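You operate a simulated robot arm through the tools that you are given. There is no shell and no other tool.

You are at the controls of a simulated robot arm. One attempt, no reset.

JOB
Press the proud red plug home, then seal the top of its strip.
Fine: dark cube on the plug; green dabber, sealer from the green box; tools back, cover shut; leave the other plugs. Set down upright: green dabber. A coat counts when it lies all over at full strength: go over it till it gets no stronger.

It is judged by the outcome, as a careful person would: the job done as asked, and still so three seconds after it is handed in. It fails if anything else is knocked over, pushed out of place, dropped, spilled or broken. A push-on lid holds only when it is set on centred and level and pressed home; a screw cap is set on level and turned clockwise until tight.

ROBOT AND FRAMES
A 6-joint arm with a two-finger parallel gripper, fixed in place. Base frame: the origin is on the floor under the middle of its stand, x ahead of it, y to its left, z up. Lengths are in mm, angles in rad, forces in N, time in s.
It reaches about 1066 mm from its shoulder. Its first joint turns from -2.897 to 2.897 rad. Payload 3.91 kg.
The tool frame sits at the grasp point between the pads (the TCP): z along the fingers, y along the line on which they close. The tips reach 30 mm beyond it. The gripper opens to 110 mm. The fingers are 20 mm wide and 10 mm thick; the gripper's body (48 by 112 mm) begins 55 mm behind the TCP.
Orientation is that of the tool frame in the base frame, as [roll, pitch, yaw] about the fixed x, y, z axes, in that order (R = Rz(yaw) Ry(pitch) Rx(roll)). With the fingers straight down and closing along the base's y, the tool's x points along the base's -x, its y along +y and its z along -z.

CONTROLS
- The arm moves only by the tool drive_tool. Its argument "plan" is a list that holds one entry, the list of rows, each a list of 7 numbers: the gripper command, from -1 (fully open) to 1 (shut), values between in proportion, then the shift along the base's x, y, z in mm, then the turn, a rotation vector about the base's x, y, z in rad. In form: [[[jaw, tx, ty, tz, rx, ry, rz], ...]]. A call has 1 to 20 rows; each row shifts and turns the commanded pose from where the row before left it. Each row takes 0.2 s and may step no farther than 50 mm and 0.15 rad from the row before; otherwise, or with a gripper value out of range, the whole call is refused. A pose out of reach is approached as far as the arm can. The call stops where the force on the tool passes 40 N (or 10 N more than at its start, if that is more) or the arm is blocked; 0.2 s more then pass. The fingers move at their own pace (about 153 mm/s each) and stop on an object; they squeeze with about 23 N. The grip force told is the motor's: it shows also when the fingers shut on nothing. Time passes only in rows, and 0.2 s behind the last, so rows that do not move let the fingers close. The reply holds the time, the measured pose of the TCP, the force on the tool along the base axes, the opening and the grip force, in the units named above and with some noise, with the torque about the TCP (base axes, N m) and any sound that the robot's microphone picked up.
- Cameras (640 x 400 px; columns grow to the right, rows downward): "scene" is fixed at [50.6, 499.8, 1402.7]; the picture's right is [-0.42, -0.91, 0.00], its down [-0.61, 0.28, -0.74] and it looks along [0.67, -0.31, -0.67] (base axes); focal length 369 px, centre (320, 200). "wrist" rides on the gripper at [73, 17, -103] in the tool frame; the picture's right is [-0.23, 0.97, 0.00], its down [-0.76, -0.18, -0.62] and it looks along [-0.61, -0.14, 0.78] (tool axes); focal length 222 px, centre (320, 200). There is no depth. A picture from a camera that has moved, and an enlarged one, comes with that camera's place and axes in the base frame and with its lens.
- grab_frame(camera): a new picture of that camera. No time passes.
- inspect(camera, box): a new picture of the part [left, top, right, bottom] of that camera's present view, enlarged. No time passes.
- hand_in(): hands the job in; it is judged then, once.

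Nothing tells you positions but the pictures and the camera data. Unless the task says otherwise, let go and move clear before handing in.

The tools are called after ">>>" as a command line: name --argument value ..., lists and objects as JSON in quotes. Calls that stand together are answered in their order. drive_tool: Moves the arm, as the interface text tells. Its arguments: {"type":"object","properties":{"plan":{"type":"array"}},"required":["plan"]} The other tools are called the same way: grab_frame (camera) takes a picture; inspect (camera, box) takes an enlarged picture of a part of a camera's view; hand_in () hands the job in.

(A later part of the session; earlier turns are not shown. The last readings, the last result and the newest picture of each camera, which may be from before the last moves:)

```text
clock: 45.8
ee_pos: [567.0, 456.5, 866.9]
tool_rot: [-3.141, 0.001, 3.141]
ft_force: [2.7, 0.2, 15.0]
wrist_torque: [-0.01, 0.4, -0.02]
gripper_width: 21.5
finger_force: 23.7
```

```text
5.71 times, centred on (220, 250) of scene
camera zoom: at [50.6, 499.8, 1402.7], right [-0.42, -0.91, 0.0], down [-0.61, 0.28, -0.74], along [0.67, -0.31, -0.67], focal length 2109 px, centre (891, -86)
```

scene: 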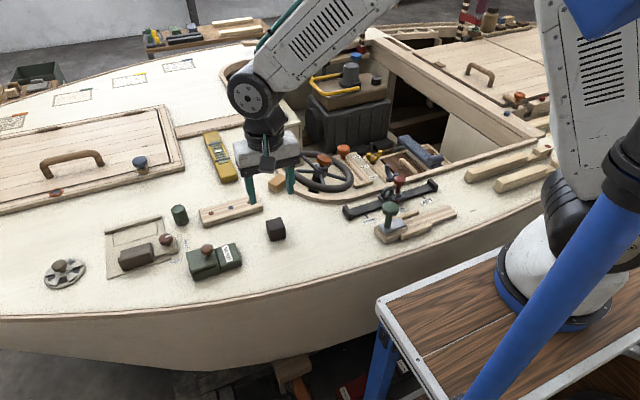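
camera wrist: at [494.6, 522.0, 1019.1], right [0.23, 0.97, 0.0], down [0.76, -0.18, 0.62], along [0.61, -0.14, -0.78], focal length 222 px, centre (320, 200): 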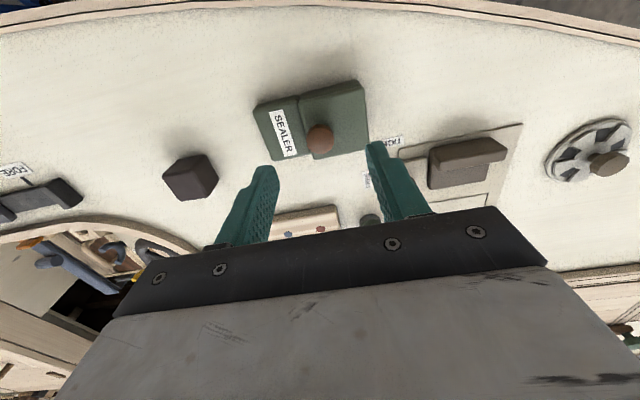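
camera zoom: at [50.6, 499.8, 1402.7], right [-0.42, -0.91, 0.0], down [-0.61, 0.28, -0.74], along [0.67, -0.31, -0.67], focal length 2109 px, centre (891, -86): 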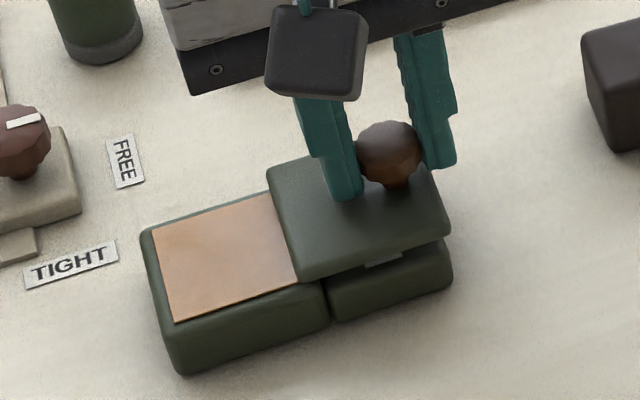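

The pad is well exposed and the box stayed put. I'll let go of the knob and rise clear.

>>> drive_tool --plan '[[[0.4, 0, 0, 0, 0, 0, 0], [0.1, 0, 0, 0, 0, 0, 0], [-0.1, 0, 0, 0, 0, 0, 0], [-0.1, 0, 0, 20, 0, 0, 0], [-0.1, 0, 0, 40, 0, 0, 0], [-0.1, 0, 0, 40, 0, 0, 0], [-0.1, 0, 0, 0, 0, 0, 0]]]'

>>> inspect --camera "scene" --box '[180, 215, 260, 285]'

>>> grab_frame --camera "wrist"

>>> inspect --camera "wrist" --box '[270, 80, 430, 180]'

```text
clock: 47.4
ee_pos: [567.2, 455.1, 963.4]
tool_rot: [-3.14, -0.003, 3.139]
ft_force: [-0.8, -1.0, -0.4]
wrist_torque: [0.01, -0.04, -0.01]
gripper_width: 60.6
finger_force: 0.0
```

```text
5.71 times, centred on (220, 250) of scene
camera zoom: at [50.6, 499.8, 1402.7], right [-0.42, -0.91, 0.0], down [-0.61, 0.28, -0.74], along [0.67, -0.31, -0.67], focal length 2109 px, centre (891, -86)
```

zoom: 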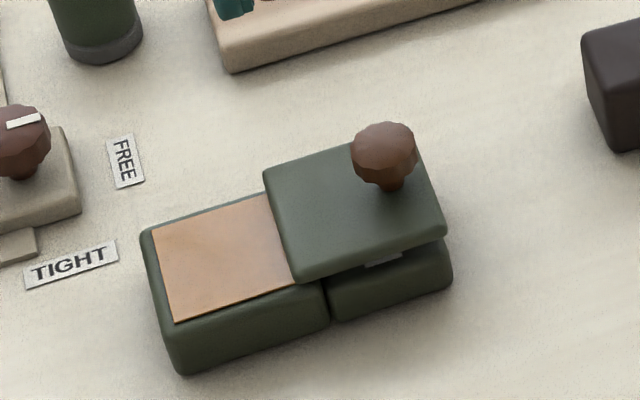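

```text
taken
camera wrist: at [495.2, 472.2, 1065.7], right [0.23, 0.97, 0.0], down [0.76, -0.18, 0.62], along [0.61, -0.14, -0.78], focal length 222 px, centre (320, 200)
```

wrist: 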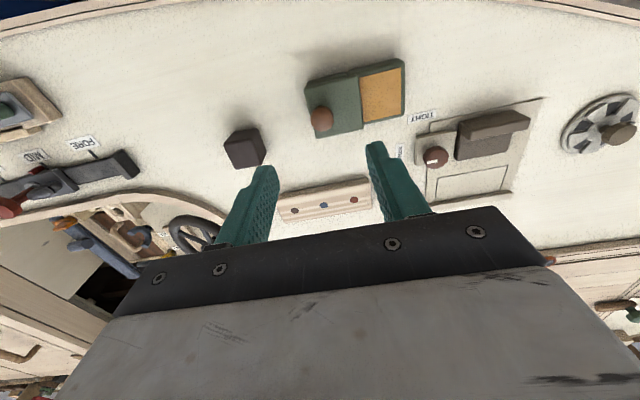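

```text
4.00 times, centred on (350, 130) of wrist
camera zoom: at [495.2, 472.2, 1065.7], right [0.23, 0.97, 0.0], down [0.76, -0.18, 0.62], along [0.61, -0.14, -0.78], focal length 888 px, centre (200, 480)
```

zoom: 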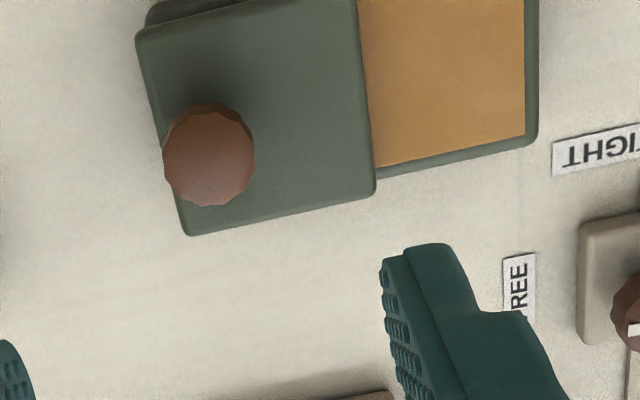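

The cover stays open and the orange sealer pad spans about x 546–590, y 499–539, z≈821. Now I'll go over to the dabber at about (718.5, 540).

>>> drive_tool --plan '[[[0.1, 38, 21.2, -5, 0, 0, 0], [0.1, 38, 21.2, -5, 0, 0, 0], [0.1, 38, 21.2, -10, 0, 0, 0], [0.1, 38, 21.2, -20, 0, 0, 0], [0.1, 0, 0, 0, 0, 0, 0], [0.1, 0, 0, 0, 0, 0, 0]]]'

>>> grab_frame --camera "wrist"

>>> inspect --camera "wrist" --box '[240, 80, 400, 190]'

>>> inspect --camera "scene" --box '[140, 160, 240, 240]'

```text
clock: 48.8
ee_pos: [720.2, 545.9, 922.6]
tool_rot: [-3.14, -0.002, 3.141]
ft_force: [-0.2, -0.3, 0.1]
wrist_torque: [-0.01, -0.02, 0.0]
gripper_width: 49.3
finger_force: 0.1
```

```text
taken
camera wrist: at [648.6, 561.7, 1025.4], right [0.23, 0.97, 0.0], down [0.76, -0.18, 0.62], along [0.61, -0.14, -0.78], focal length 222 px, centre (320, 200)
```

wrist: 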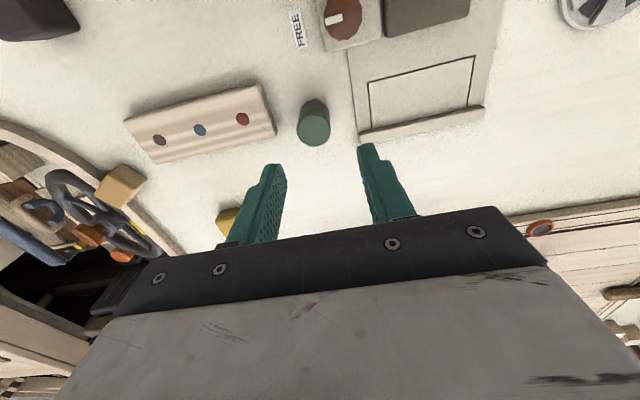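

```text
3.64 times, centred on (320, 135) of wrist
camera zoom: at [648.6, 561.7, 1025.4], right [0.23, 0.97, 0.0], down [0.76, -0.18, 0.62], along [0.61, -0.14, -0.78], focal length 808 px, centre (320, 436)
```

zoom: 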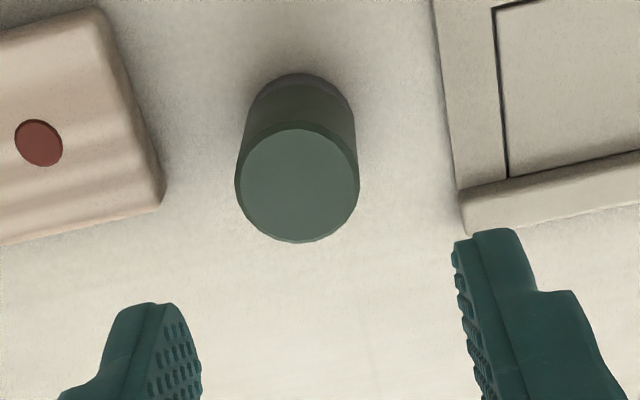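

```text
5.00 times, centred on (190, 200) of scene
camera zoom: at [50.6, 499.8, 1402.7], right [-0.42, -0.91, 0.0], down [-0.61, 0.28, -0.74], along [0.67, -0.31, -0.67], focal length 1845 px, centre (970, 200)
```

zoom: 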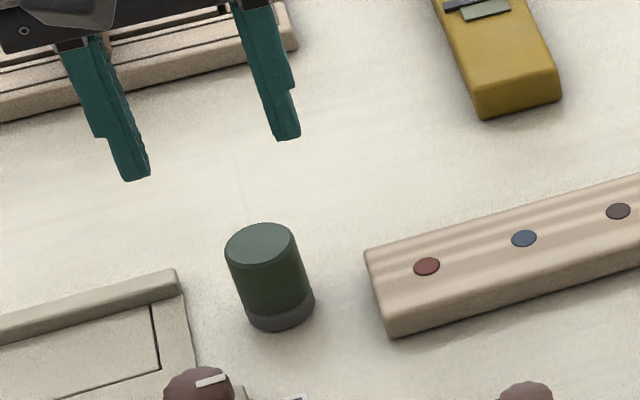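

>>> drive_tool --plan '[[[0.1, -2.5, -5, -10, 0, 0, 0], [0.1, 0, 0, -20, 0, 0, 0], [0.1, 0, 0, -20, 0, 0, 0], [0.1, 0, 0, -15, 0, 0, 0], [0.1, 0, 0, -6, 0, 0, 0], [0.1, 0, 0, 0, 0, 0, 0]]]'

>>> inspect --camera "wrist" --box '[240, 80, 400, 220]'

>>> inspect --camera "scene" --box '[140, 160, 240, 240]'

```text
clock: 50.2
ee_pos: [716.0, 537.5, 853.1]
tool_rot: [-3.14, -0.002, 3.139]
ft_force: [0.1, 0.0, -0.2]
wrist_torque: [0.01, 0.01, 0.0]
gripper_width: 49.5
finger_force: 0.1
```

```text
2.86 times, centred on (320, 150) of wrist
camera zoom: at [646.0, 554.6, 955.9], right [0.23, 0.97, 0.0], down [0.76, -0.18, 0.62], along [0.61, -0.14, -0.78], focal length 635 px, centre (320, 343)
```

zoom: 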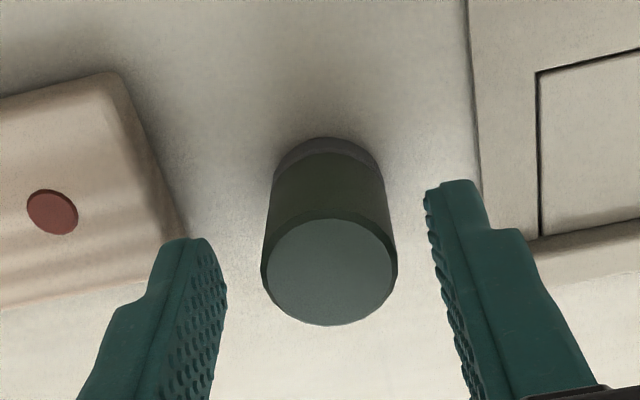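

```text
5.00 times, centred on (190, 200) of scene
camera zoom: at [50.6, 499.8, 1402.7], right [-0.42, -0.91, 0.0], down [-0.61, 0.28, -0.74], along [0.67, -0.31, -0.67], focal length 1845 px, centre (970, 200)
```

zoom: 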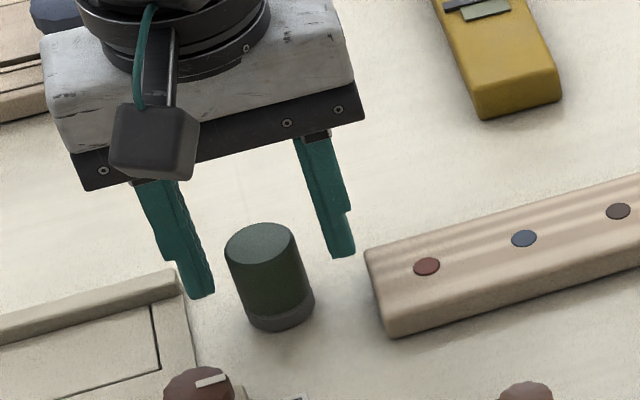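

>>> drive_tool --plan '[[[0.1, 0, 2, -3, 0, 0, 0], [0.1, 0, 0, 0, 0, 0, 0], [0.1, 0, 0, 0, 0, 0, 0]]]'

>>> inspect --camera "wrist" --box '[240, 80, 400, 220]'

```text
clock: 51.0
ee_pos: [717.9, 539.8, 851.0]
tool_rot: [-3.139, -0.001, 3.139]
ft_force: [0.4, 0.7, -0.6]
wrist_torque: [0.0, 0.0, -0.02]
gripper_width: 49.6
finger_force: 0.0
```

```text
2.86 times, centred on (320, 150) of wrist
camera zoom: at [646.6, 556.4, 953.2], right [0.23, 0.97, 0.0], down [0.76, -0.18, 0.62], along [0.61, -0.14, -0.78], focal length 635 px, centre (320, 343)
```

zoom: 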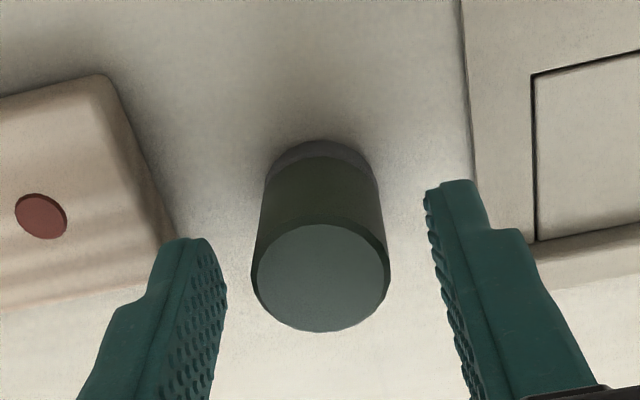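

Centred on the dabber. I'll close on it.

>>> drive_tool --plan '[[[0.3, 0, 0, 0, 0, 0, 0], [0.45, 0, 0, 0, 0, 0, 0], [0.6, 0, 0, 0, 0, 0, 0], [1, 0, 0, 0, 0, 0, 0], [1, 0, 0, 0, 0, 0, 0]]]'

>>> inspect --camera "wrist" --box '[240, 80, 400, 220]'

>>> inspect --camera "scene" --box '[140, 160, 240, 240]'

```text
clock: 52.2
ee_pos: [718.1, 539.7, 851.5]
tool_rot: [-3.139, -0.001, 3.14]
ft_force: [-0.5, 0.3, 0.1]
wrist_torque: [0.03, -0.02, -0.02]
gripper_width: 28.4
finger_force: 22.5
```

```text
2.86 times, centred on (320, 150) of wrist
camera zoom: at [646.6, 556.3, 953.3], right [0.23, 0.97, 0.0], down [0.76, -0.18, 0.62], along [0.61, -0.14, -0.78], focal length 635 px, centre (320, 343)
```

zoom: 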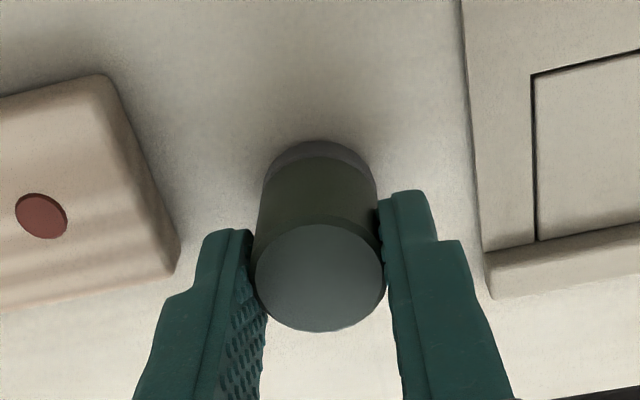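

```text
5.00 times, centred on (190, 200) of scene
camera zoom: at [50.6, 499.8, 1402.7], right [-0.42, -0.91, 0.0], down [-0.61, 0.28, -0.74], along [0.67, -0.31, -0.67], focal length 1845 px, centre (970, 200)
```

zoom: 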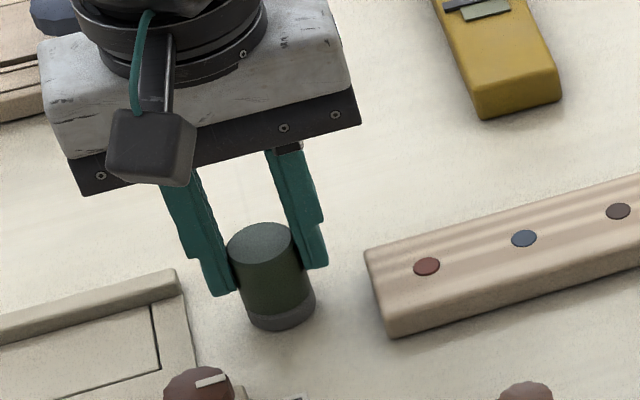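

The dabber is held (28.4 mm). I'll lift it clear and carry it over the sealer pad.

>>> drive_tool --plan '[[[1, 0, 0, 10, 0, 0, 0], [1, 0, 0, 25, 0, 0, 0], [1, 0, 0, 30, 0, 0, 0], [1, -37.5, -5.2, 0, 0, 0, 0], [1, -37.5, -5.2, 0, 0, 0, 0], [1, -37.5, -5.2, 0, 0, 0, 0], [1, -37.5, -5.2, 0, 0, 0, 0], [1, 0, 0, 0, 0, 0, 0], [1, 0, 0, 0, 0, 0, 0]]]'

>>> grab_frame --camera "wrist"

>>> inspect --camera "wrist" --box '[240, 80, 400, 190]'

>>> inspect --camera "scene" --box '[160, 190, 260, 290]'

```text
clock: 54.2
ee_pos: [565.7, 519.3, 917.4]
tool_rot: [-3.139, -0.001, 3.14]
ft_force: [1.0, -0.6, -0.4]
wrist_torque: [-0.05, -0.02, 0.02]
gripper_width: 28.2
finger_force: 23.1
```

```text
taken
camera wrist: at [494.6, 535.3, 1019.5], right [0.23, 0.97, 0.0], down [0.76, -0.18, 0.62], along [0.61, -0.14, -0.78], focal length 222 px, centre (320, 200)
```

wrist: 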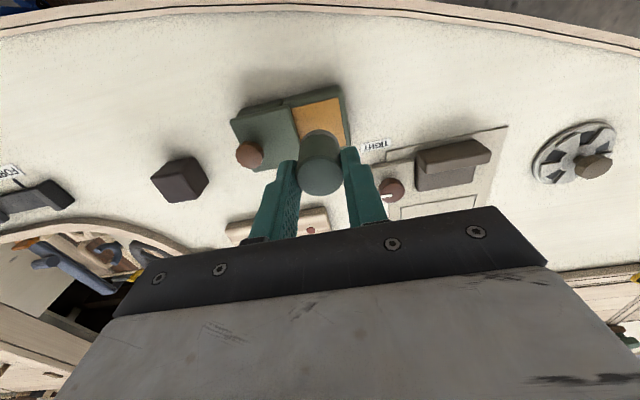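

```text
3.64 times, centred on (320, 135) of wrist
camera zoom: at [494.6, 535.3, 1019.5], right [0.23, 0.97, 0.0], down [0.76, -0.18, 0.62], along [0.61, -0.14, -0.78], focal length 808 px, centre (320, 436)
```

zoom: 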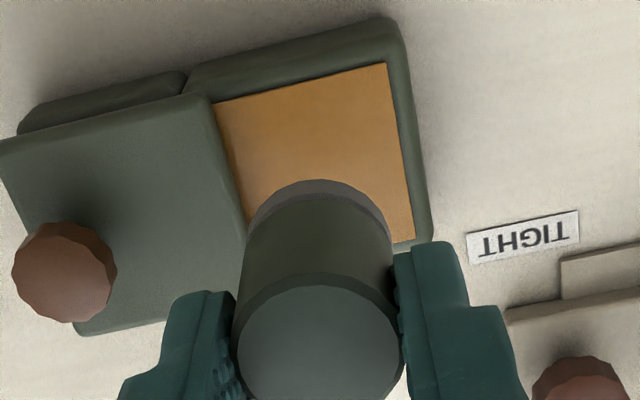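

```text
4.00 times, centred on (210, 240) of scene
camera zoom: at [50.6, 499.8, 1402.7], right [-0.42, -0.91, 0.0], down [-0.61, 0.28, -0.74], along [0.67, -0.31, -0.67], focal length 1476 px, centre (760, 40)
```

zoom: 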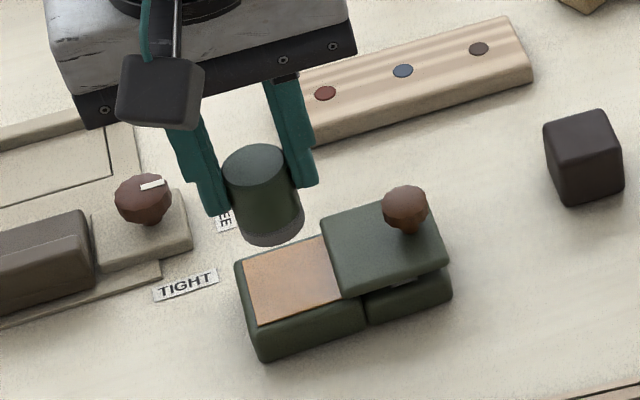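

>>> drive_tool --plan '[[[1, 2, 0, -10, 0, 0, 0], [1, 0, 0, -15, 0, 0, 0], [1, 0, 0, -10, 0, 0, 0], [1, 0, 0, -4, 0, 0, 0], [1, 0, 0, 0, 0, 0, 0]]]'

>>> inspect --camera "scene" --box '[180, 215, 260, 285]'

```text
clock: 55.4
ee_pos: [569.0, 518.1, 877.0]
tool_rot: [-3.14, -0.001, 3.141]
ft_force: [-0.4, 0.0, -0.5]
wrist_torque: [0.0, 0.02, 0.01]
gripper_width: 28.2
finger_force: 23.0
```

```text
5.71 times, centred on (220, 250) of scene
camera zoom: at [50.6, 499.8, 1402.7], right [-0.42, -0.91, 0.0], down [-0.61, 0.28, -0.74], along [0.67, -0.31, -0.67], focal length 2109 px, centre (891, -86)
```

zoom: 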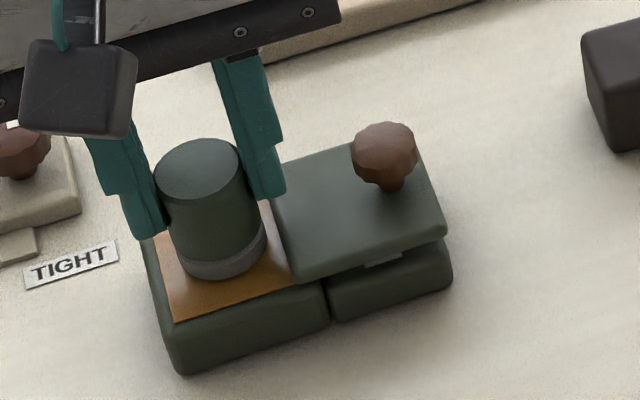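

>>> drive_tool --plan '[[[1, 0, 0, -1, 0, 0, 0], [1, 0, 0, -1, 0, 0, 0], [1, 0, 0, -1, 0, 0, 0], [1, 0, 0, 0, 0, 0, 0]]]'

>>> drive_tool --plan '[[[1, 0, 0, -1, 0, 0, 0], [1, 0, 0, 0, 0, 0, 0]]]'

>>> drive_tool --plan '[[[1, 0, 0, -1, 0, 0, 0], [1, 0, 0, 0, 0, 0, 0]]]'

>>> inspect --camera "scene" --box '[180, 215, 260, 285]'

```text
clock: 56.4
ee_pos: [570.1, 517.5, 873.9]
tool_rot: [3.141, -0.002, 3.14]
ft_force: [1.0, 5.7, 14.5]
wrist_torque: [0.27, -0.07, 0.02]
gripper_width: 28.4
finger_force: 22.9
```

```text
clock: 57.0
ee_pos: [569.5, 517.9, 873.4]
tool_rot: [-3.14, -0.001, 3.139]
ft_force: [-1.3, 3.8, 11.5]
wrist_torque: [0.15, 0.04, -0.04]
gripper_width: 28.5
finger_force: 22.8
```

```text
clock: 57.6
ee_pos: [570.8, 517.8, 872.1]
tool_rot: [-3.14, -0.001, 3.14]
ft_force: [-2.4, -2.5, 13.6]
wrist_torque: [-0.27, 0.14, -0.03]
gripper_width: 27.5
finger_force: 23.2
```

```text
5.71 times, centred on (220, 250) of scene
camera zoom: at [50.6, 499.8, 1402.7], right [-0.42, -0.91, 0.0], down [-0.61, 0.28, -0.74], along [0.67, -0.31, -0.67], focal length 2109 px, centre (891, -86)
```

zoom: 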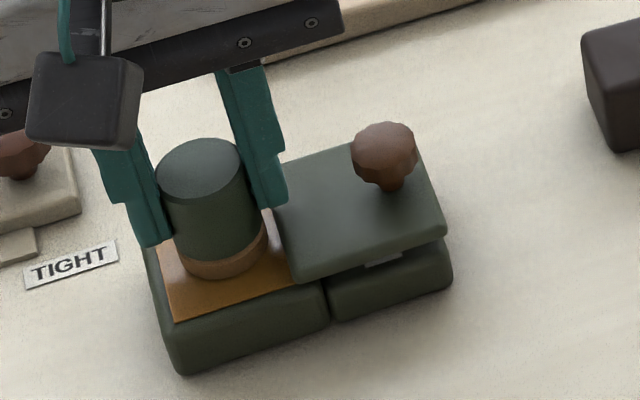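

The dabber's pad has taken on sealer. I'll lift it and carry it over to the plug end of the strip.

>>> drive_tool --plan '[[[1, 0, 0, 8, 0, 0, 0], [1, 0, 0, 30, 0, 0, 0], [1, 32.5, -8.2, 0, 0, 0, 0], [1, 32.5, -8.2, 0, 0, 0, 0], [1, 32.5, -8.2, 0, 0, 0, 0], [1, 32.5, -8.2, 0, 0, 0, 0], [1, 0, 0, 0, 0, 0, 0], [1, 0, 0, 0, 0, 0, 0]]]'

>>> grab_frame --camera "wrist"

>>> inspect --camera "wrist" --box '[200, 80, 400, 220]'

>>> inspect --camera "scene" --box '[175, 160, 285, 240]'

>>> inspect --camera "scene" --box '[180, 215, 260, 285]'

```text
clock: 59.4
ee_pos: [699.5, 489.0, 910.3]
tool_rot: [-3.14, -0.001, 3.14]
ft_force: [-0.9, -0.6, -0.7]
wrist_torque: [-0.03, 0.01, -0.01]
gripper_width: 28.3
finger_force: 23.7
```

```text
taken
camera wrist: at [627.1, 505.0, 1012.9], right [0.23, 0.97, 0.0], down [0.76, -0.18, 0.62], along [0.61, -0.14, -0.78], focal length 222 px, centre (320, 200)
```

wrist: 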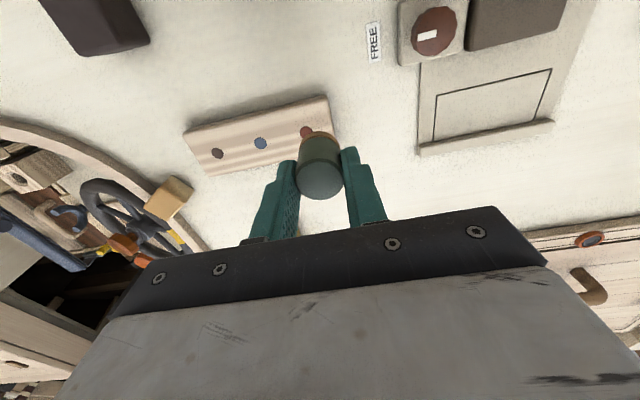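

```text
2.86 times, centred on (300, 150) of wrist
camera zoom: at [627.1, 505.0, 1012.9], right [0.23, 0.97, 0.0], down [0.76, -0.18, 0.62], along [0.61, -0.14, -0.78], focal length 635 px, centre (377, 343)
```

zoom: 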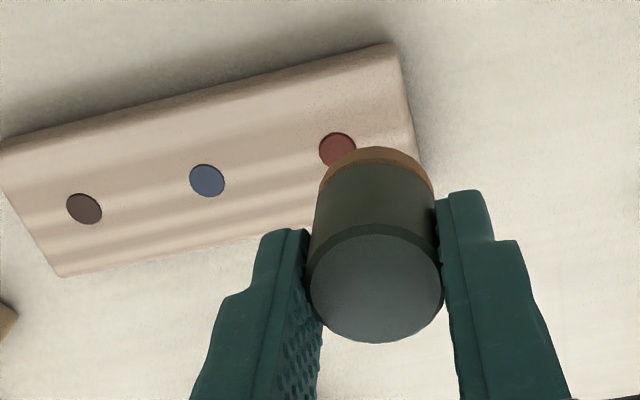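

```text
5.00 times, centred on (230, 200) of scene
camera zoom: at [50.6, 499.8, 1402.7], right [-0.42, -0.91, 0.0], down [-0.61, 0.28, -0.74], along [0.67, -0.31, -0.67], focal length 1845 px, centre (770, 200)
```

zoom: 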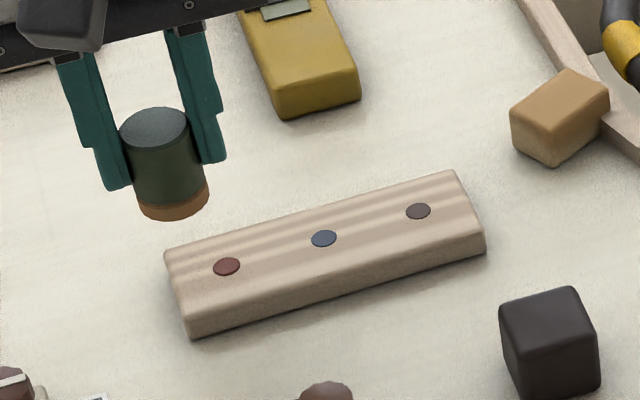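

```text
5.71 times, centred on (220, 250) of scene
camera zoom: at [50.6, 499.8, 1402.7], right [-0.42, -0.91, 0.0], down [-0.61, 0.28, -0.74], along [0.67, -0.31, -0.67], focal length 2109 px, centre (891, -86)
```

zoom: 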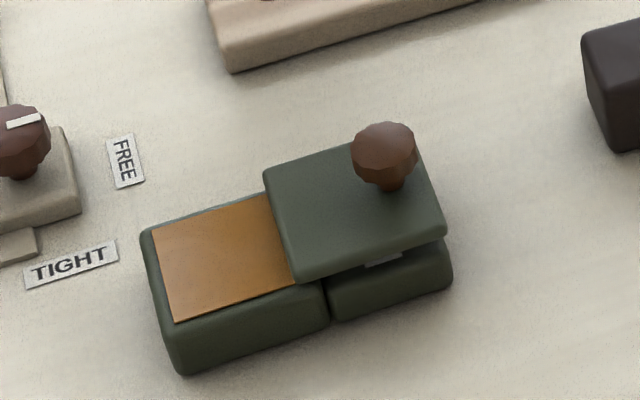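

>>> drive_tool --plan '[[[1, 0, -2, -15, 0, 0, 0], [1, 0, 0, -15, 0, 0, 0], [1, 0, 0, -8, 0, 0, 0], [1, 0, 0, -2, 0, 0, 0], [1, 0, 0, 0, 0, 0, 0]]]'

>>> drive_tool --plan '[[[1, 0, 0, -1, 0, 0, 0], [1, 0, 0, 0, 0, 0, 0]]]'

>>> inspect --camera "scene" --box '[175, 160, 285, 240]'

```text
clock: 60.6
ee_pos: [700.7, 484.5, 871.2]
tool_rot: [-3.141, -0.003, 3.14]
ft_force: [0.2, 0.2, -0.3]
wrist_torque: [-0.01, 0.01, 0.06]
gripper_width: 28.2
finger_force: 23.6
```

```text
clock: 61.2
ee_pos: [699.9, 485.0, 869.6]
tool_rot: [-3.14, -0.001, 3.14]
ft_force: [-0.4, 1.1, 0.3]
wrist_torque: [0.05, -0.01, 0.0]
gripper_width: 28.1
finger_force: 23.6
```

```text
5.00 times, centred on (230, 200) of scene
camera zoom: at [50.6, 499.8, 1402.7], right [-0.42, -0.91, 0.0], down [-0.61, 0.28, -0.74], along [0.67, -0.31, -0.67], focal length 1845 px, centre (770, 200)
```

zoom: 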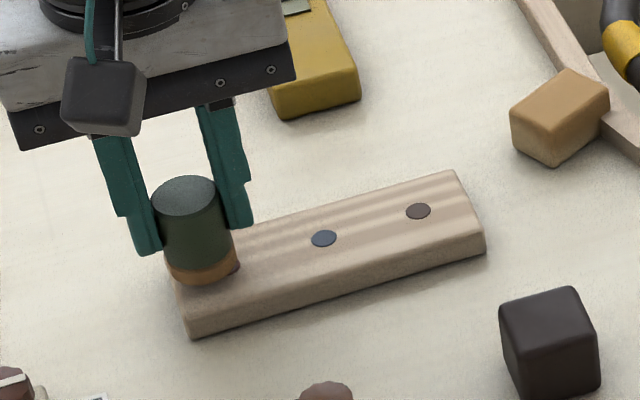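

>>> drive_tool --plan '[[[1, 0, 0, -1, 0, 0, 0], [1, 0, 0, -1, 0, 0, 0], [1, 0, 0, 0, 0, 0, 0]]]'

>>> drive_tool --plan '[[[1, 0, 0, -0.8, 0, 0, 0], [1, 0, 0, 0, 0, 0, 0]]]'

```text
clock: 62.0
ee_pos: [700.4, 484.5, 866.5]
tool_rot: [-3.14, -0.003, 3.139]
ft_force: [-0.9, 0.7, -0.8]
wrist_torque: [0.02, -0.01, -0.02]
gripper_width: 28.2
finger_force: 23.6
```

```text
clock: 62.6
ee_pos: [700.8, 483.3, 866.6]
tool_rot: [-3.141, -0.002, 3.139]
ft_force: [0.4, 0.5, -0.5]
wrist_torque: [0.0, 0.01, 0.0]
gripper_width: 28.3
finger_force: 22.8
```

>>> drive_tool --plan '[[[1, 0, 0, -0.8, 0, 0, 0], [1, 0, 0, 0, 0, 0, 0]]]'

>>> drive_tool --plan '[[[1, 0, 0, -0.8, 0, 0, 0], [1, 0, 0, 0, 0, 0, 0]]]'

>>> inspect --camera "scene" --box '[190, 180, 260, 235]'

```text
clock: 63.2
ee_pos: [699.2, 484.0, 864.9]
tool_rot: [-3.14, -0.003, 3.141]
ft_force: [-0.1, -0.3, -0.7]
wrist_torque: [0.0, -0.01, 0.02]
gripper_width: 28.1
finger_force: 22.9
```

```text
clock: 63.8
ee_pos: [699.7, 483.7, 864.1]
tool_rot: [-3.14, -0.002, 3.14]
ft_force: [-0.3, 0.7, -1.3]
wrist_torque: [0.02, 0.02, 0.0]
gripper_width: 28.1
finger_force: 22.8
```

```text
7.27 times, centred on (225, 208) of scene
camera zoom: at [50.6, 499.8, 1402.7], right [-0.42, -0.91, 0.0], down [-0.61, 0.28, -0.74], along [0.67, -0.31, -0.67], focal length 2684 px, centre (1011, 146)
```

zoom: 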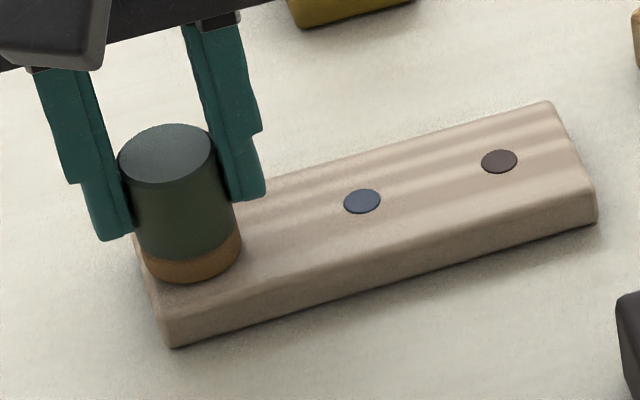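

>>> drive_tool --plan '[[[1, 0, 0, -0.8, 0, 0, 0], [1, 0, 0, 0, 0, 0, 0]]]'

>>> drive_tool --plan '[[[1, 0, 0, -0.8, 0, 0, 0], [1, 0, 0, 0, 0, 0, 0]]]'

>>> inspect --camera "scene" --box '[190, 180, 260, 235]'

```text
clock: 64.4
ee_pos: [699.5, 483.3, 863.3]
tool_rot: [-3.139, -0.002, 3.14]
ft_force: [0.1, -0.4, -0.1]
wrist_torque: [0.0, 0.01, -0.02]
gripper_width: 28.2
finger_force: 23.6
```

```text
clock: 65.0
ee_pos: [699.7, 484.0, 863.9]
tool_rot: [-3.14, -0.003, 3.14]
ft_force: [0.6, 0.8, 2.6]
wrist_torque: [0.07, -0.02, -0.01]
gripper_width: 28.3
finger_force: 23.4
```

```text
7.27 times, centred on (225, 208) of scene
camera zoom: at [50.6, 499.8, 1402.7], right [-0.42, -0.91, 0.0], down [-0.61, 0.28, -0.74], along [0.67, -0.31, -0.67], focal length 2684 px, centre (1011, 146)
```

zoom: 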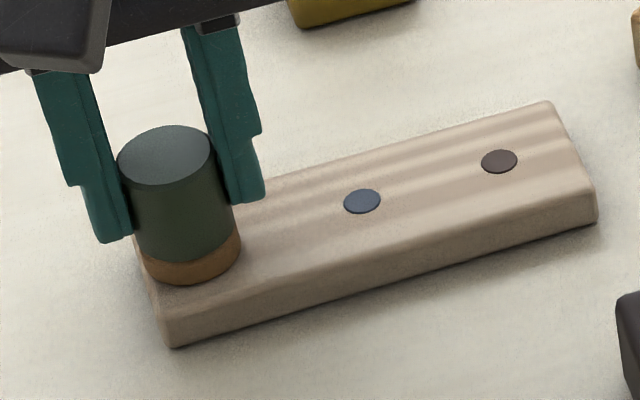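

Contact at about 2.6 N. I'll press a touch more and make a short trial stroke along the strip toward −y.

>>> drive_tool --plan '[[[1, 0, 0, -0.6, 0, 0, 0], [1, 0, -4, 0, 0, 0, 0], [1, 0, -4, 0, 0, 0, 0], [1, 0, -4, 0, 0, 0, 0], [1, 0, -4, 0, 0, 0, 0], [1, 0, 0, 0, 0, 0, 0]]]'

>>> inspect --camera "scene" --box '[190, 180, 260, 235]'

>>> inspect --camera "wrist" --box '[200, 80, 400, 220]'

```text
clock: 66.4
ee_pos: [698.2, 467.4, 863.0]
tool_rot: [3.14, -0.002, 3.14]
ft_force: [0.4, 0.0, 5.3]
wrist_torque: [-0.02, 0.01, -0.01]
gripper_width: 28.2
finger_force: 22.9
```

```text
7.27 times, centred on (225, 208) of scene
camera zoom: at [50.6, 499.8, 1402.7], right [-0.42, -0.91, 0.0], down [-0.61, 0.28, -0.74], along [0.67, -0.31, -0.67], focal length 2684 px, centre (1011, 146)
```

zoom: 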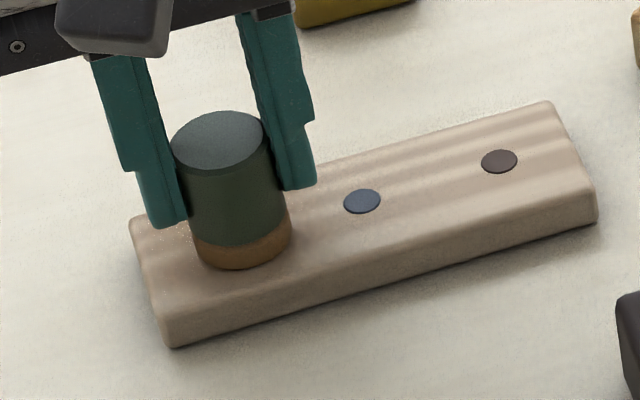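

```text
2.86 times, centred on (300, 150) of wrist
camera zoom: at [628.1, 484.2, 964.9], right [0.23, 0.97, 0.0], down [0.76, -0.18, 0.62], along [0.61, -0.14, -0.78], focal length 635 px, centre (377, 343)
```

zoom: 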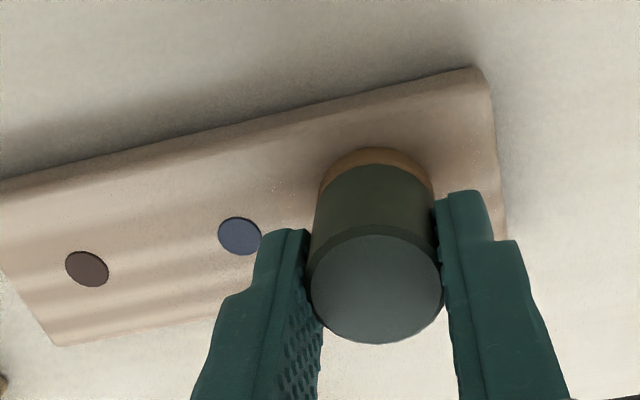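

>>> inspect --camera "scene" --box '[200, 200, 235, 228]'

>>> inspect --camera "wrist" --box '[280, 100, 380, 160]'

```text
14.29 times, centred on (218, 214) of scene
camera zoom: at [50.6, 499.8, 1402.7], right [-0.42, -0.91, 0.0], down [-0.61, 0.28, -0.74], along [0.67, -0.31, -0.67], focal length 5272 px, centre (1784, 0)
```

zoom: 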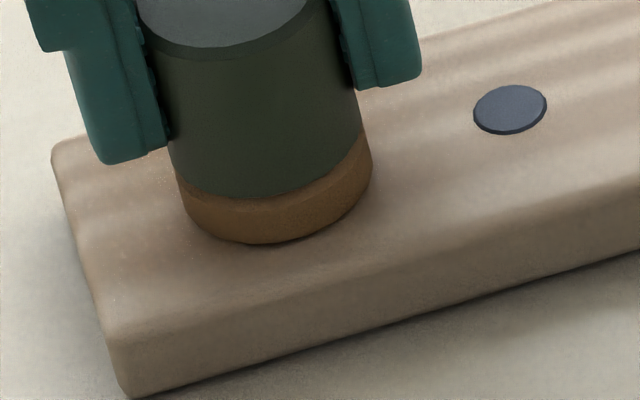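

```text
6.40 times, centred on (330, 130) of wrist
camera zoom: at [628.1, 484.2, 964.9], right [0.23, 0.97, 0.0], down [0.76, -0.18, 0.62], along [0.61, -0.14, -0.78], focal length 1422 px, centre (256, 648)
```

zoom: 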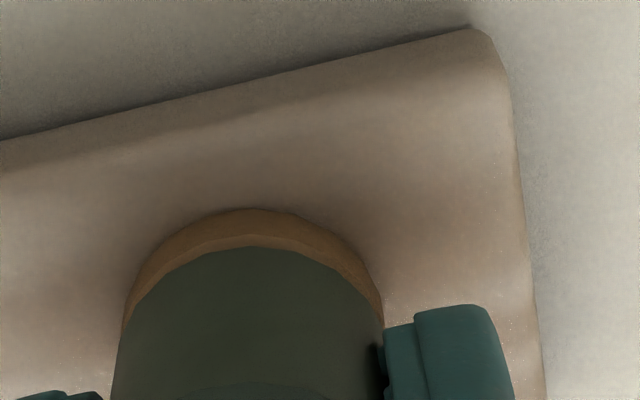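

Contact holds at about 5 N without shifting the strip. I'll continue this stroke to the far end and then look at the coat.

>>> drive_tool --plan '[[[1, 0.3, -6, 0, 0, 0, 0], [1, 0.3, -6, 0, 0, 0, 0], [1, 0.3, -6, 0, 0, 0, 0], [1, 0, -6, 0, 0, 0, 0], [1, 0, -6, 0, 0, 0, 0], [1, 0, -6, 0, 0, 0, 0], [1, 0, 0, 0, 0, 0, 0]]]'

>>> inspect --camera "scene" --box '[190, 180, 270, 240]'

```text
clock: 68.0
ee_pos: [699.6, 429.9, 863.2]
tool_rot: [-3.141, -0.001, 3.139]
ft_force: [0.6, 4.6, 11.2]
wrist_torque: [0.25, -0.01, -0.03]
gripper_width: 27.6
finger_force: 23.0
```

```text
6.67 times, centred on (230, 210) of scene
camera zoom: at [50.6, 499.8, 1402.7], right [-0.42, -0.91, 0.0], down [-0.61, 0.28, -0.74], along [0.67, -0.31, -0.67], focal length 2460 px, centre (920, 133)
```

zoom: 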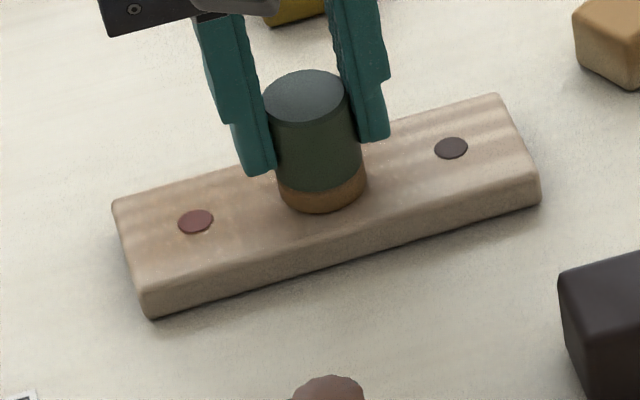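

>>> drive_tool --plan '[[[1, 0, -6, 0, 0, 0, 0], [1, 0, -6, 0, 0, 0, 0], [1, 0, -6, 0, 0, 0, 0], [1, 0, -6, 0, 0, 0, 0], [1, 0, -6, 0, 0, 0, 0], [1, 0, -6, 0, 0, 0, 0], [1, 0, -6, 0, 0, 0, 0], [1, 0, -6, 0, 0, 0, 0], [1, 0, -6, 0, 0, 0, 0], [1, 0, 0, 0, 0, 0, 0]]]'

>>> inspect --camera "scene" --box '[190, 180, 270, 240]'

>>> inspect --camera "wrist" --box '[280, 80, 480, 220]'

```text
clock: 70.2
ee_pos: [702.2, 376.7, 862.5]
tool_rot: [-3.141, -0.002, 3.139]
ft_force: [0.1, 1.2, 6.3]
wrist_torque: [0.06, -0.02, -0.02]
gripper_width: 28.0
finger_force: 23.0
```

```text
6.67 times, centred on (230, 210) of scene
camera zoom: at [50.6, 499.8, 1402.7], right [-0.42, -0.91, 0.0], down [-0.61, 0.28, -0.74], along [0.67, -0.31, -0.67], focal length 2460 px, centre (920, 133)
```

zoom: 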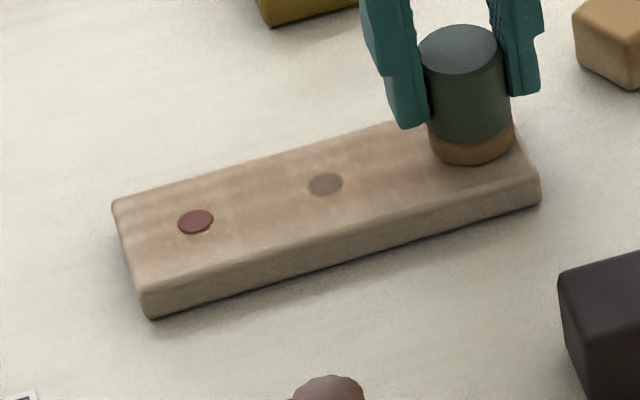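

```text
2.86 times, centred on (380, 150) of wrist
camera zoom: at [630.4, 393.2, 964.9], right [0.23, 0.97, 0.0], down [0.76, -0.18, 0.62], along [0.61, -0.14, -0.78], focal length 635 px, centre (149, 343)
```

zoom: 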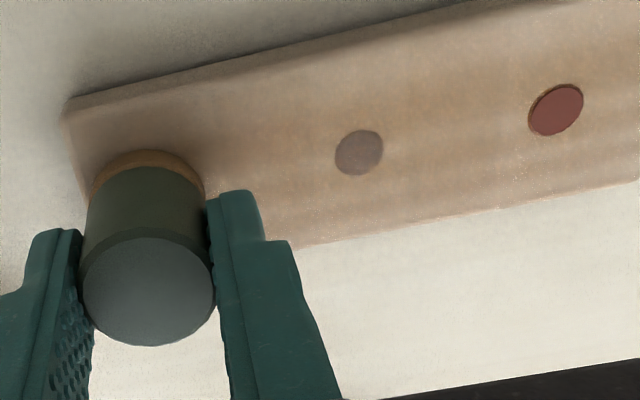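

The coat shows as a tan film, with the blue plug under it while the red one still looks distinct. I'll zoom in to judge whether the red plug really is flush.

>>> inspect --camera "wrist" --box '[442, 106, 482, 131]'

>>> inspect --camera "wrist" --box '[374, 121, 414, 146]'

>>> inspect --camera "scene" --box '[200, 192, 240, 217]'

```text
16.00 times, centred on (462, 118) of wrist
camera zoom: at [630.4, 393.2, 964.9], right [0.23, 0.97, 0.0], down [0.76, -0.18, 0.62], along [0.61, -0.14, -0.78], focal length 3554 px, centre (-1952, 1504)
```

zoom: 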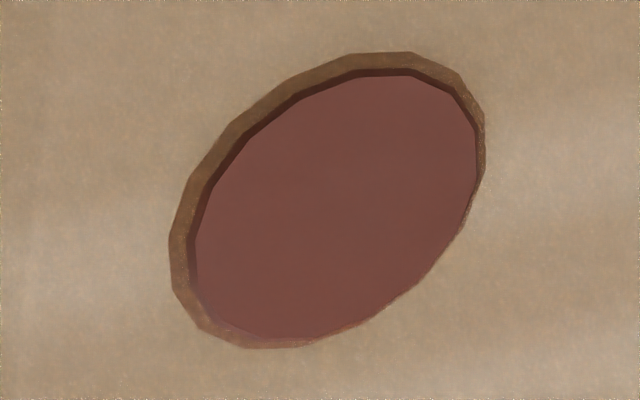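

```text
16.00 times, centred on (394, 134) of wrist
camera zoom: at [630.4, 393.2, 964.9], right [0.23, 0.97, 0.0], down [0.76, -0.18, 0.62], along [0.61, -0.14, -0.78], focal length 3554 px, centre (-864, 1264)
```

zoom: 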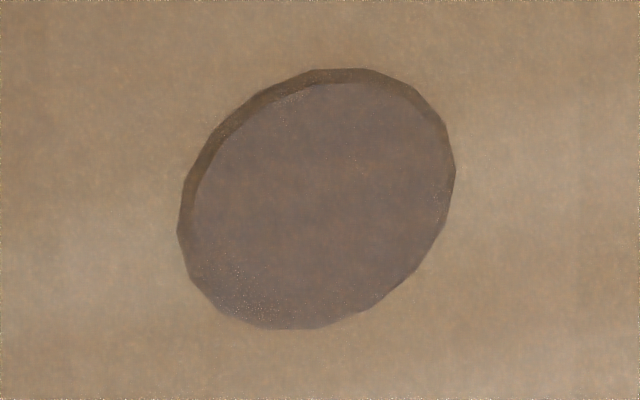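

```text
16.00 times, centred on (220, 204) of scene
camera zoom: at [50.6, 499.8, 1402.7], right [-0.42, -0.91, 0.0], down [-0.61, 0.28, -0.74], along [0.67, -0.31, -0.67], focal length 5905 px, centre (1920, 128)
```

zoom: 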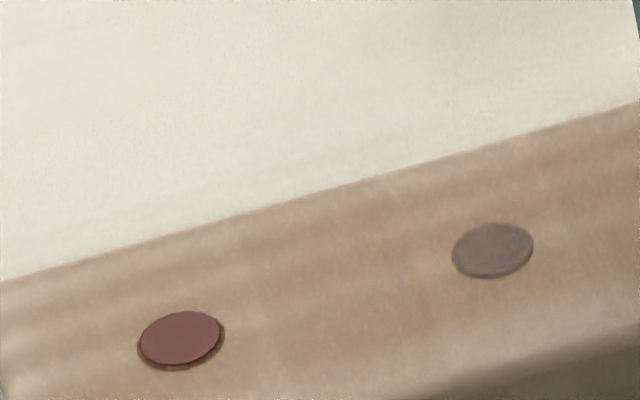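

The red plug stands level with its neighbours to within about half a millimetre and did not budge at 20 N, so I take it as home. I'll continue sealing: shift to the −x side and stroke back toward +y.

>>> drive_tool --plan '[[[1, -5.3, -2, 0, 0, 0, 0], [1, -5.3, -2, 0, 0, 0, 0], [1, -5.3, -1, 0, 0, 0, 0], [1, 0, 0, 0, 0, 0, 0], [1, 0, 6, 0, 0, 0, 0], [1, 0, 6, 0, 0, 0, 0], [1, 0, 6, 0, 0, 0, 0], [1, 0, 6, 0, 0, 0, 0], [1, 0, 6, 0, 0, 0, 0], [1, 0, 6, 0, 0, 0, 0], [1, 0, 6, 0, 0, 0, 0], [1, 0, 6, 0, 0, 0, 0], [1, 0, 6, 0, 0, 0, 0], [1, 0, 6, 0, 0, 0, 0], [1, 0, 0, 0, 0, 0, 0]]]'

>>> inspect --camera "scene" --box '[190, 180, 270, 240]'

```text
clock: 73.4
ee_pos: [683.9, 431.0, 863.5]
tool_rot: [-3.14, -0.001, 3.139]
ft_force: [0.2, -0.1, 1.1]
wrist_torque: [0.01, -0.01, -0.01]
gripper_width: 28.0
finger_force: 22.6
```

```text
6.67 times, centred on (230, 210) of scene
camera zoom: at [50.6, 499.8, 1402.7], right [-0.42, -0.91, 0.0], down [-0.61, 0.28, -0.74], along [0.67, -0.31, -0.67], focal length 2460 px, centre (920, 133)
```

zoom: 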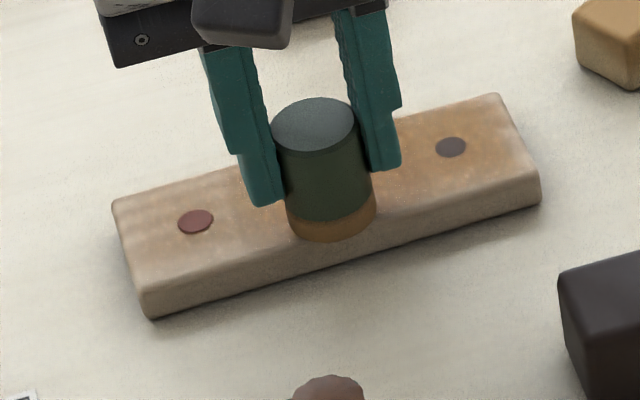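

>>> drive_tool --plan '[[[1, 0.5, 4, -0.7, 0, 0, 0], [1, 0.5, 6, 0, 0, 0, 0], [1, 0, 6, 0, 0, 0, 0], [1, 0, 6, 0, 0, 0, 0], [1, 0, 6, 0, 0, 0, 0], [1, 0, 6, 0, 0, 0, 0], [1, 0, 6, 0, 0, 0, 0], [1, 0, 6, 0, 0, 0, 0], [1, 0, 6, 0, 0, 0, 0], [1, 0, 6, 0, 0, 0, 0], [1, 0, 0, 0, 0, 0, 0]]]'

>>> inspect --camera "scene" --box '[190, 180, 270, 240]'

```text
clock: 75.8
ee_pos: [686.0, 489.2, 861.6]
tool_rot: [3.14, -0.001, 3.14]
ft_force: [0.7, -3.4, 17.2]
wrist_torque: [-0.18, -0.04, 0.01]
gripper_width: 28.0
finger_force: 23.3
```

```text
6.67 times, centred on (230, 210) of scene
camera zoom: at [50.6, 499.8, 1402.7], right [-0.42, -0.91, 0.0], down [-0.61, 0.28, -0.74], along [0.67, -0.31, -0.67], focal length 2460 px, centre (920, 133)
```

zoom: 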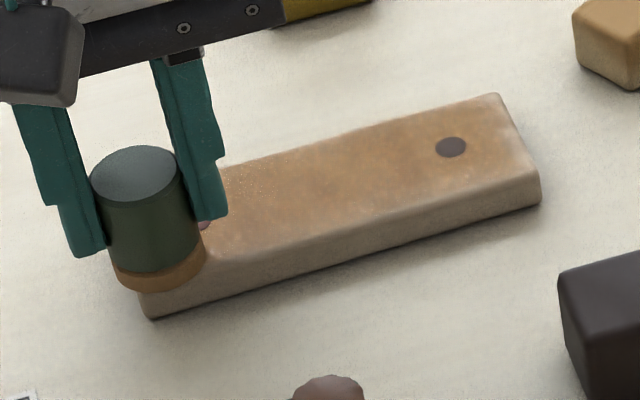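

>>> drive_tool --plan '[[[1, 6, 0.5, 0.7, 0, 0, 0], [1, 6, 0.5, 0, 0, 0, 0], [1, 6, 0, 0, 0, 0, 0], [1, 6, 0, 0, 0, 0, 0], [1, 5, 0, 0, 0, 0, 0], [1, 0, 0, 0, 0, 0, 0], [1, 0, -6, 0, 0, 0, 0], [1, 0, -6, 0, 0, 0, 0], [1, 0, -6, 0, 0, 0, 0], [1, 0, -6, 0, 0, 0, 0], [1, 0, -6, 0, 0, 0, 0], [1, 0, 0, 0, 0, 0, 0]]]'

>>> inspect --camera "scene" --box '[190, 180, 270, 240]'

```text
clock: 78.4
ee_pos: [715.4, 461.8, 863.2]
tool_rot: [-3.141, 0.0, 3.14]
ft_force: [1.2, 3.0, 10.5]
wrist_torque: [0.16, -0.01, -0.01]
gripper_width: 28.2
finger_force: 23.4
```

```text
6.67 times, centred on (230, 210) of scene
camera zoom: at [50.6, 499.8, 1402.7], right [-0.42, -0.91, 0.0], down [-0.61, 0.28, -0.74], along [0.67, -0.31, -0.67], focal length 2460 px, centre (920, 133)
```

zoom: 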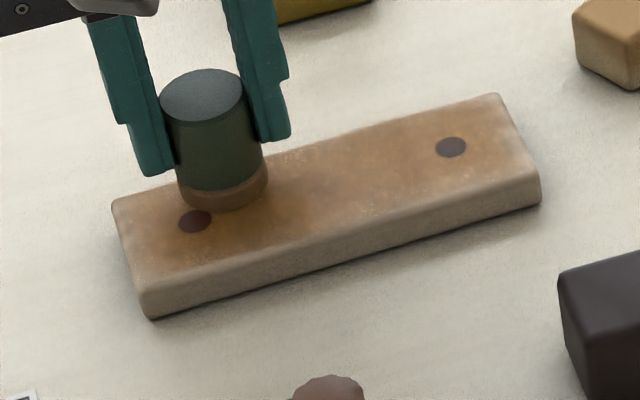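

>>> drive_tool --plan '[[[1, 0, -6, 0, 0, 0, 0], [1, 0, -6, 0, 0, 0, 0], [1, 0, -6, 0, 0, 0, 0], [1, 0, -6, 0, 0, 0, 0], [1, 0, -6, 0, 0, 0, 0], [1, 0, -6, 0, 0, 0, 0], [1, 0, -6, 0, 0, 0, 0], [1, 0, -6, 0, 0, 0, 0], [1, 0, -6, 0, 0, 0, 0], [1, 0, -6, 0, 0, 0, 0], [1, 0, -6, 0, 0, 0, 0], [1, 0, -6, 0, 0, 0, 0], [1, 0, -6, 0, 0, 0, 0], [1, 0, -6, 0, 0, 0, 0], [1, 0, -6, 0, 0, 0, 0], [1, 0, 0, 0, 0, 0, 0]]]'

>>> inspect --camera "scene" --box '[190, 180, 270, 240]'

>>> inspect --camera "wrist" --box '[280, 80, 480, 220]'

```text
clock: 81.8
ee_pos: [714.6, 371.9, 862.8]
tool_rot: [-3.14, -0.002, 3.14]
ft_force: [-1.5, -0.6, 3.7]
wrist_torque: [-0.02, 0.04, -0.01]
gripper_width: 27.9
finger_force: 23.6
```

```text
6.67 times, centred on (230, 210) of scene
camera zoom: at [50.6, 499.8, 1402.7], right [-0.42, -0.91, 0.0], down [-0.61, 0.28, -0.74], along [0.67, -0.31, -0.67], focal length 2460 px, centre (920, 133)
```

zoom: 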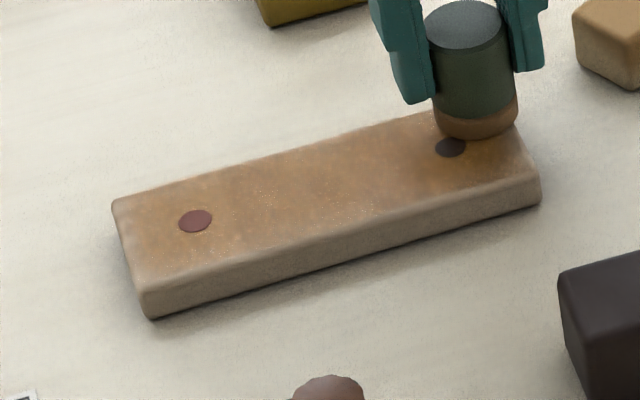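

```text
2.86 times, centred on (380, 150) of wrist
camera zoom: at [642.5, 387.9, 964.7], right [0.23, 0.97, 0.0], down [0.76, -0.18, 0.62], along [0.6, -0.14, -0.78], focal length 635 px, centre (149, 343)
```

zoom: 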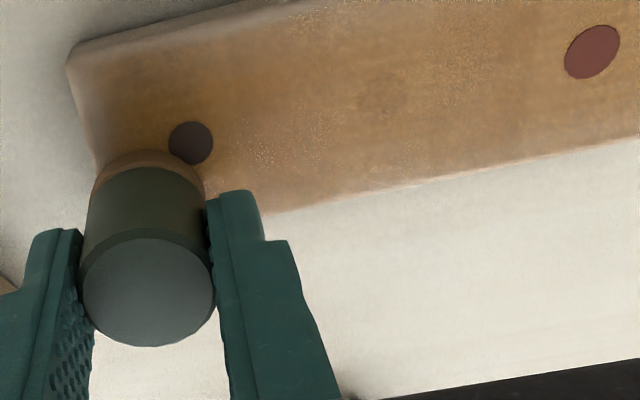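

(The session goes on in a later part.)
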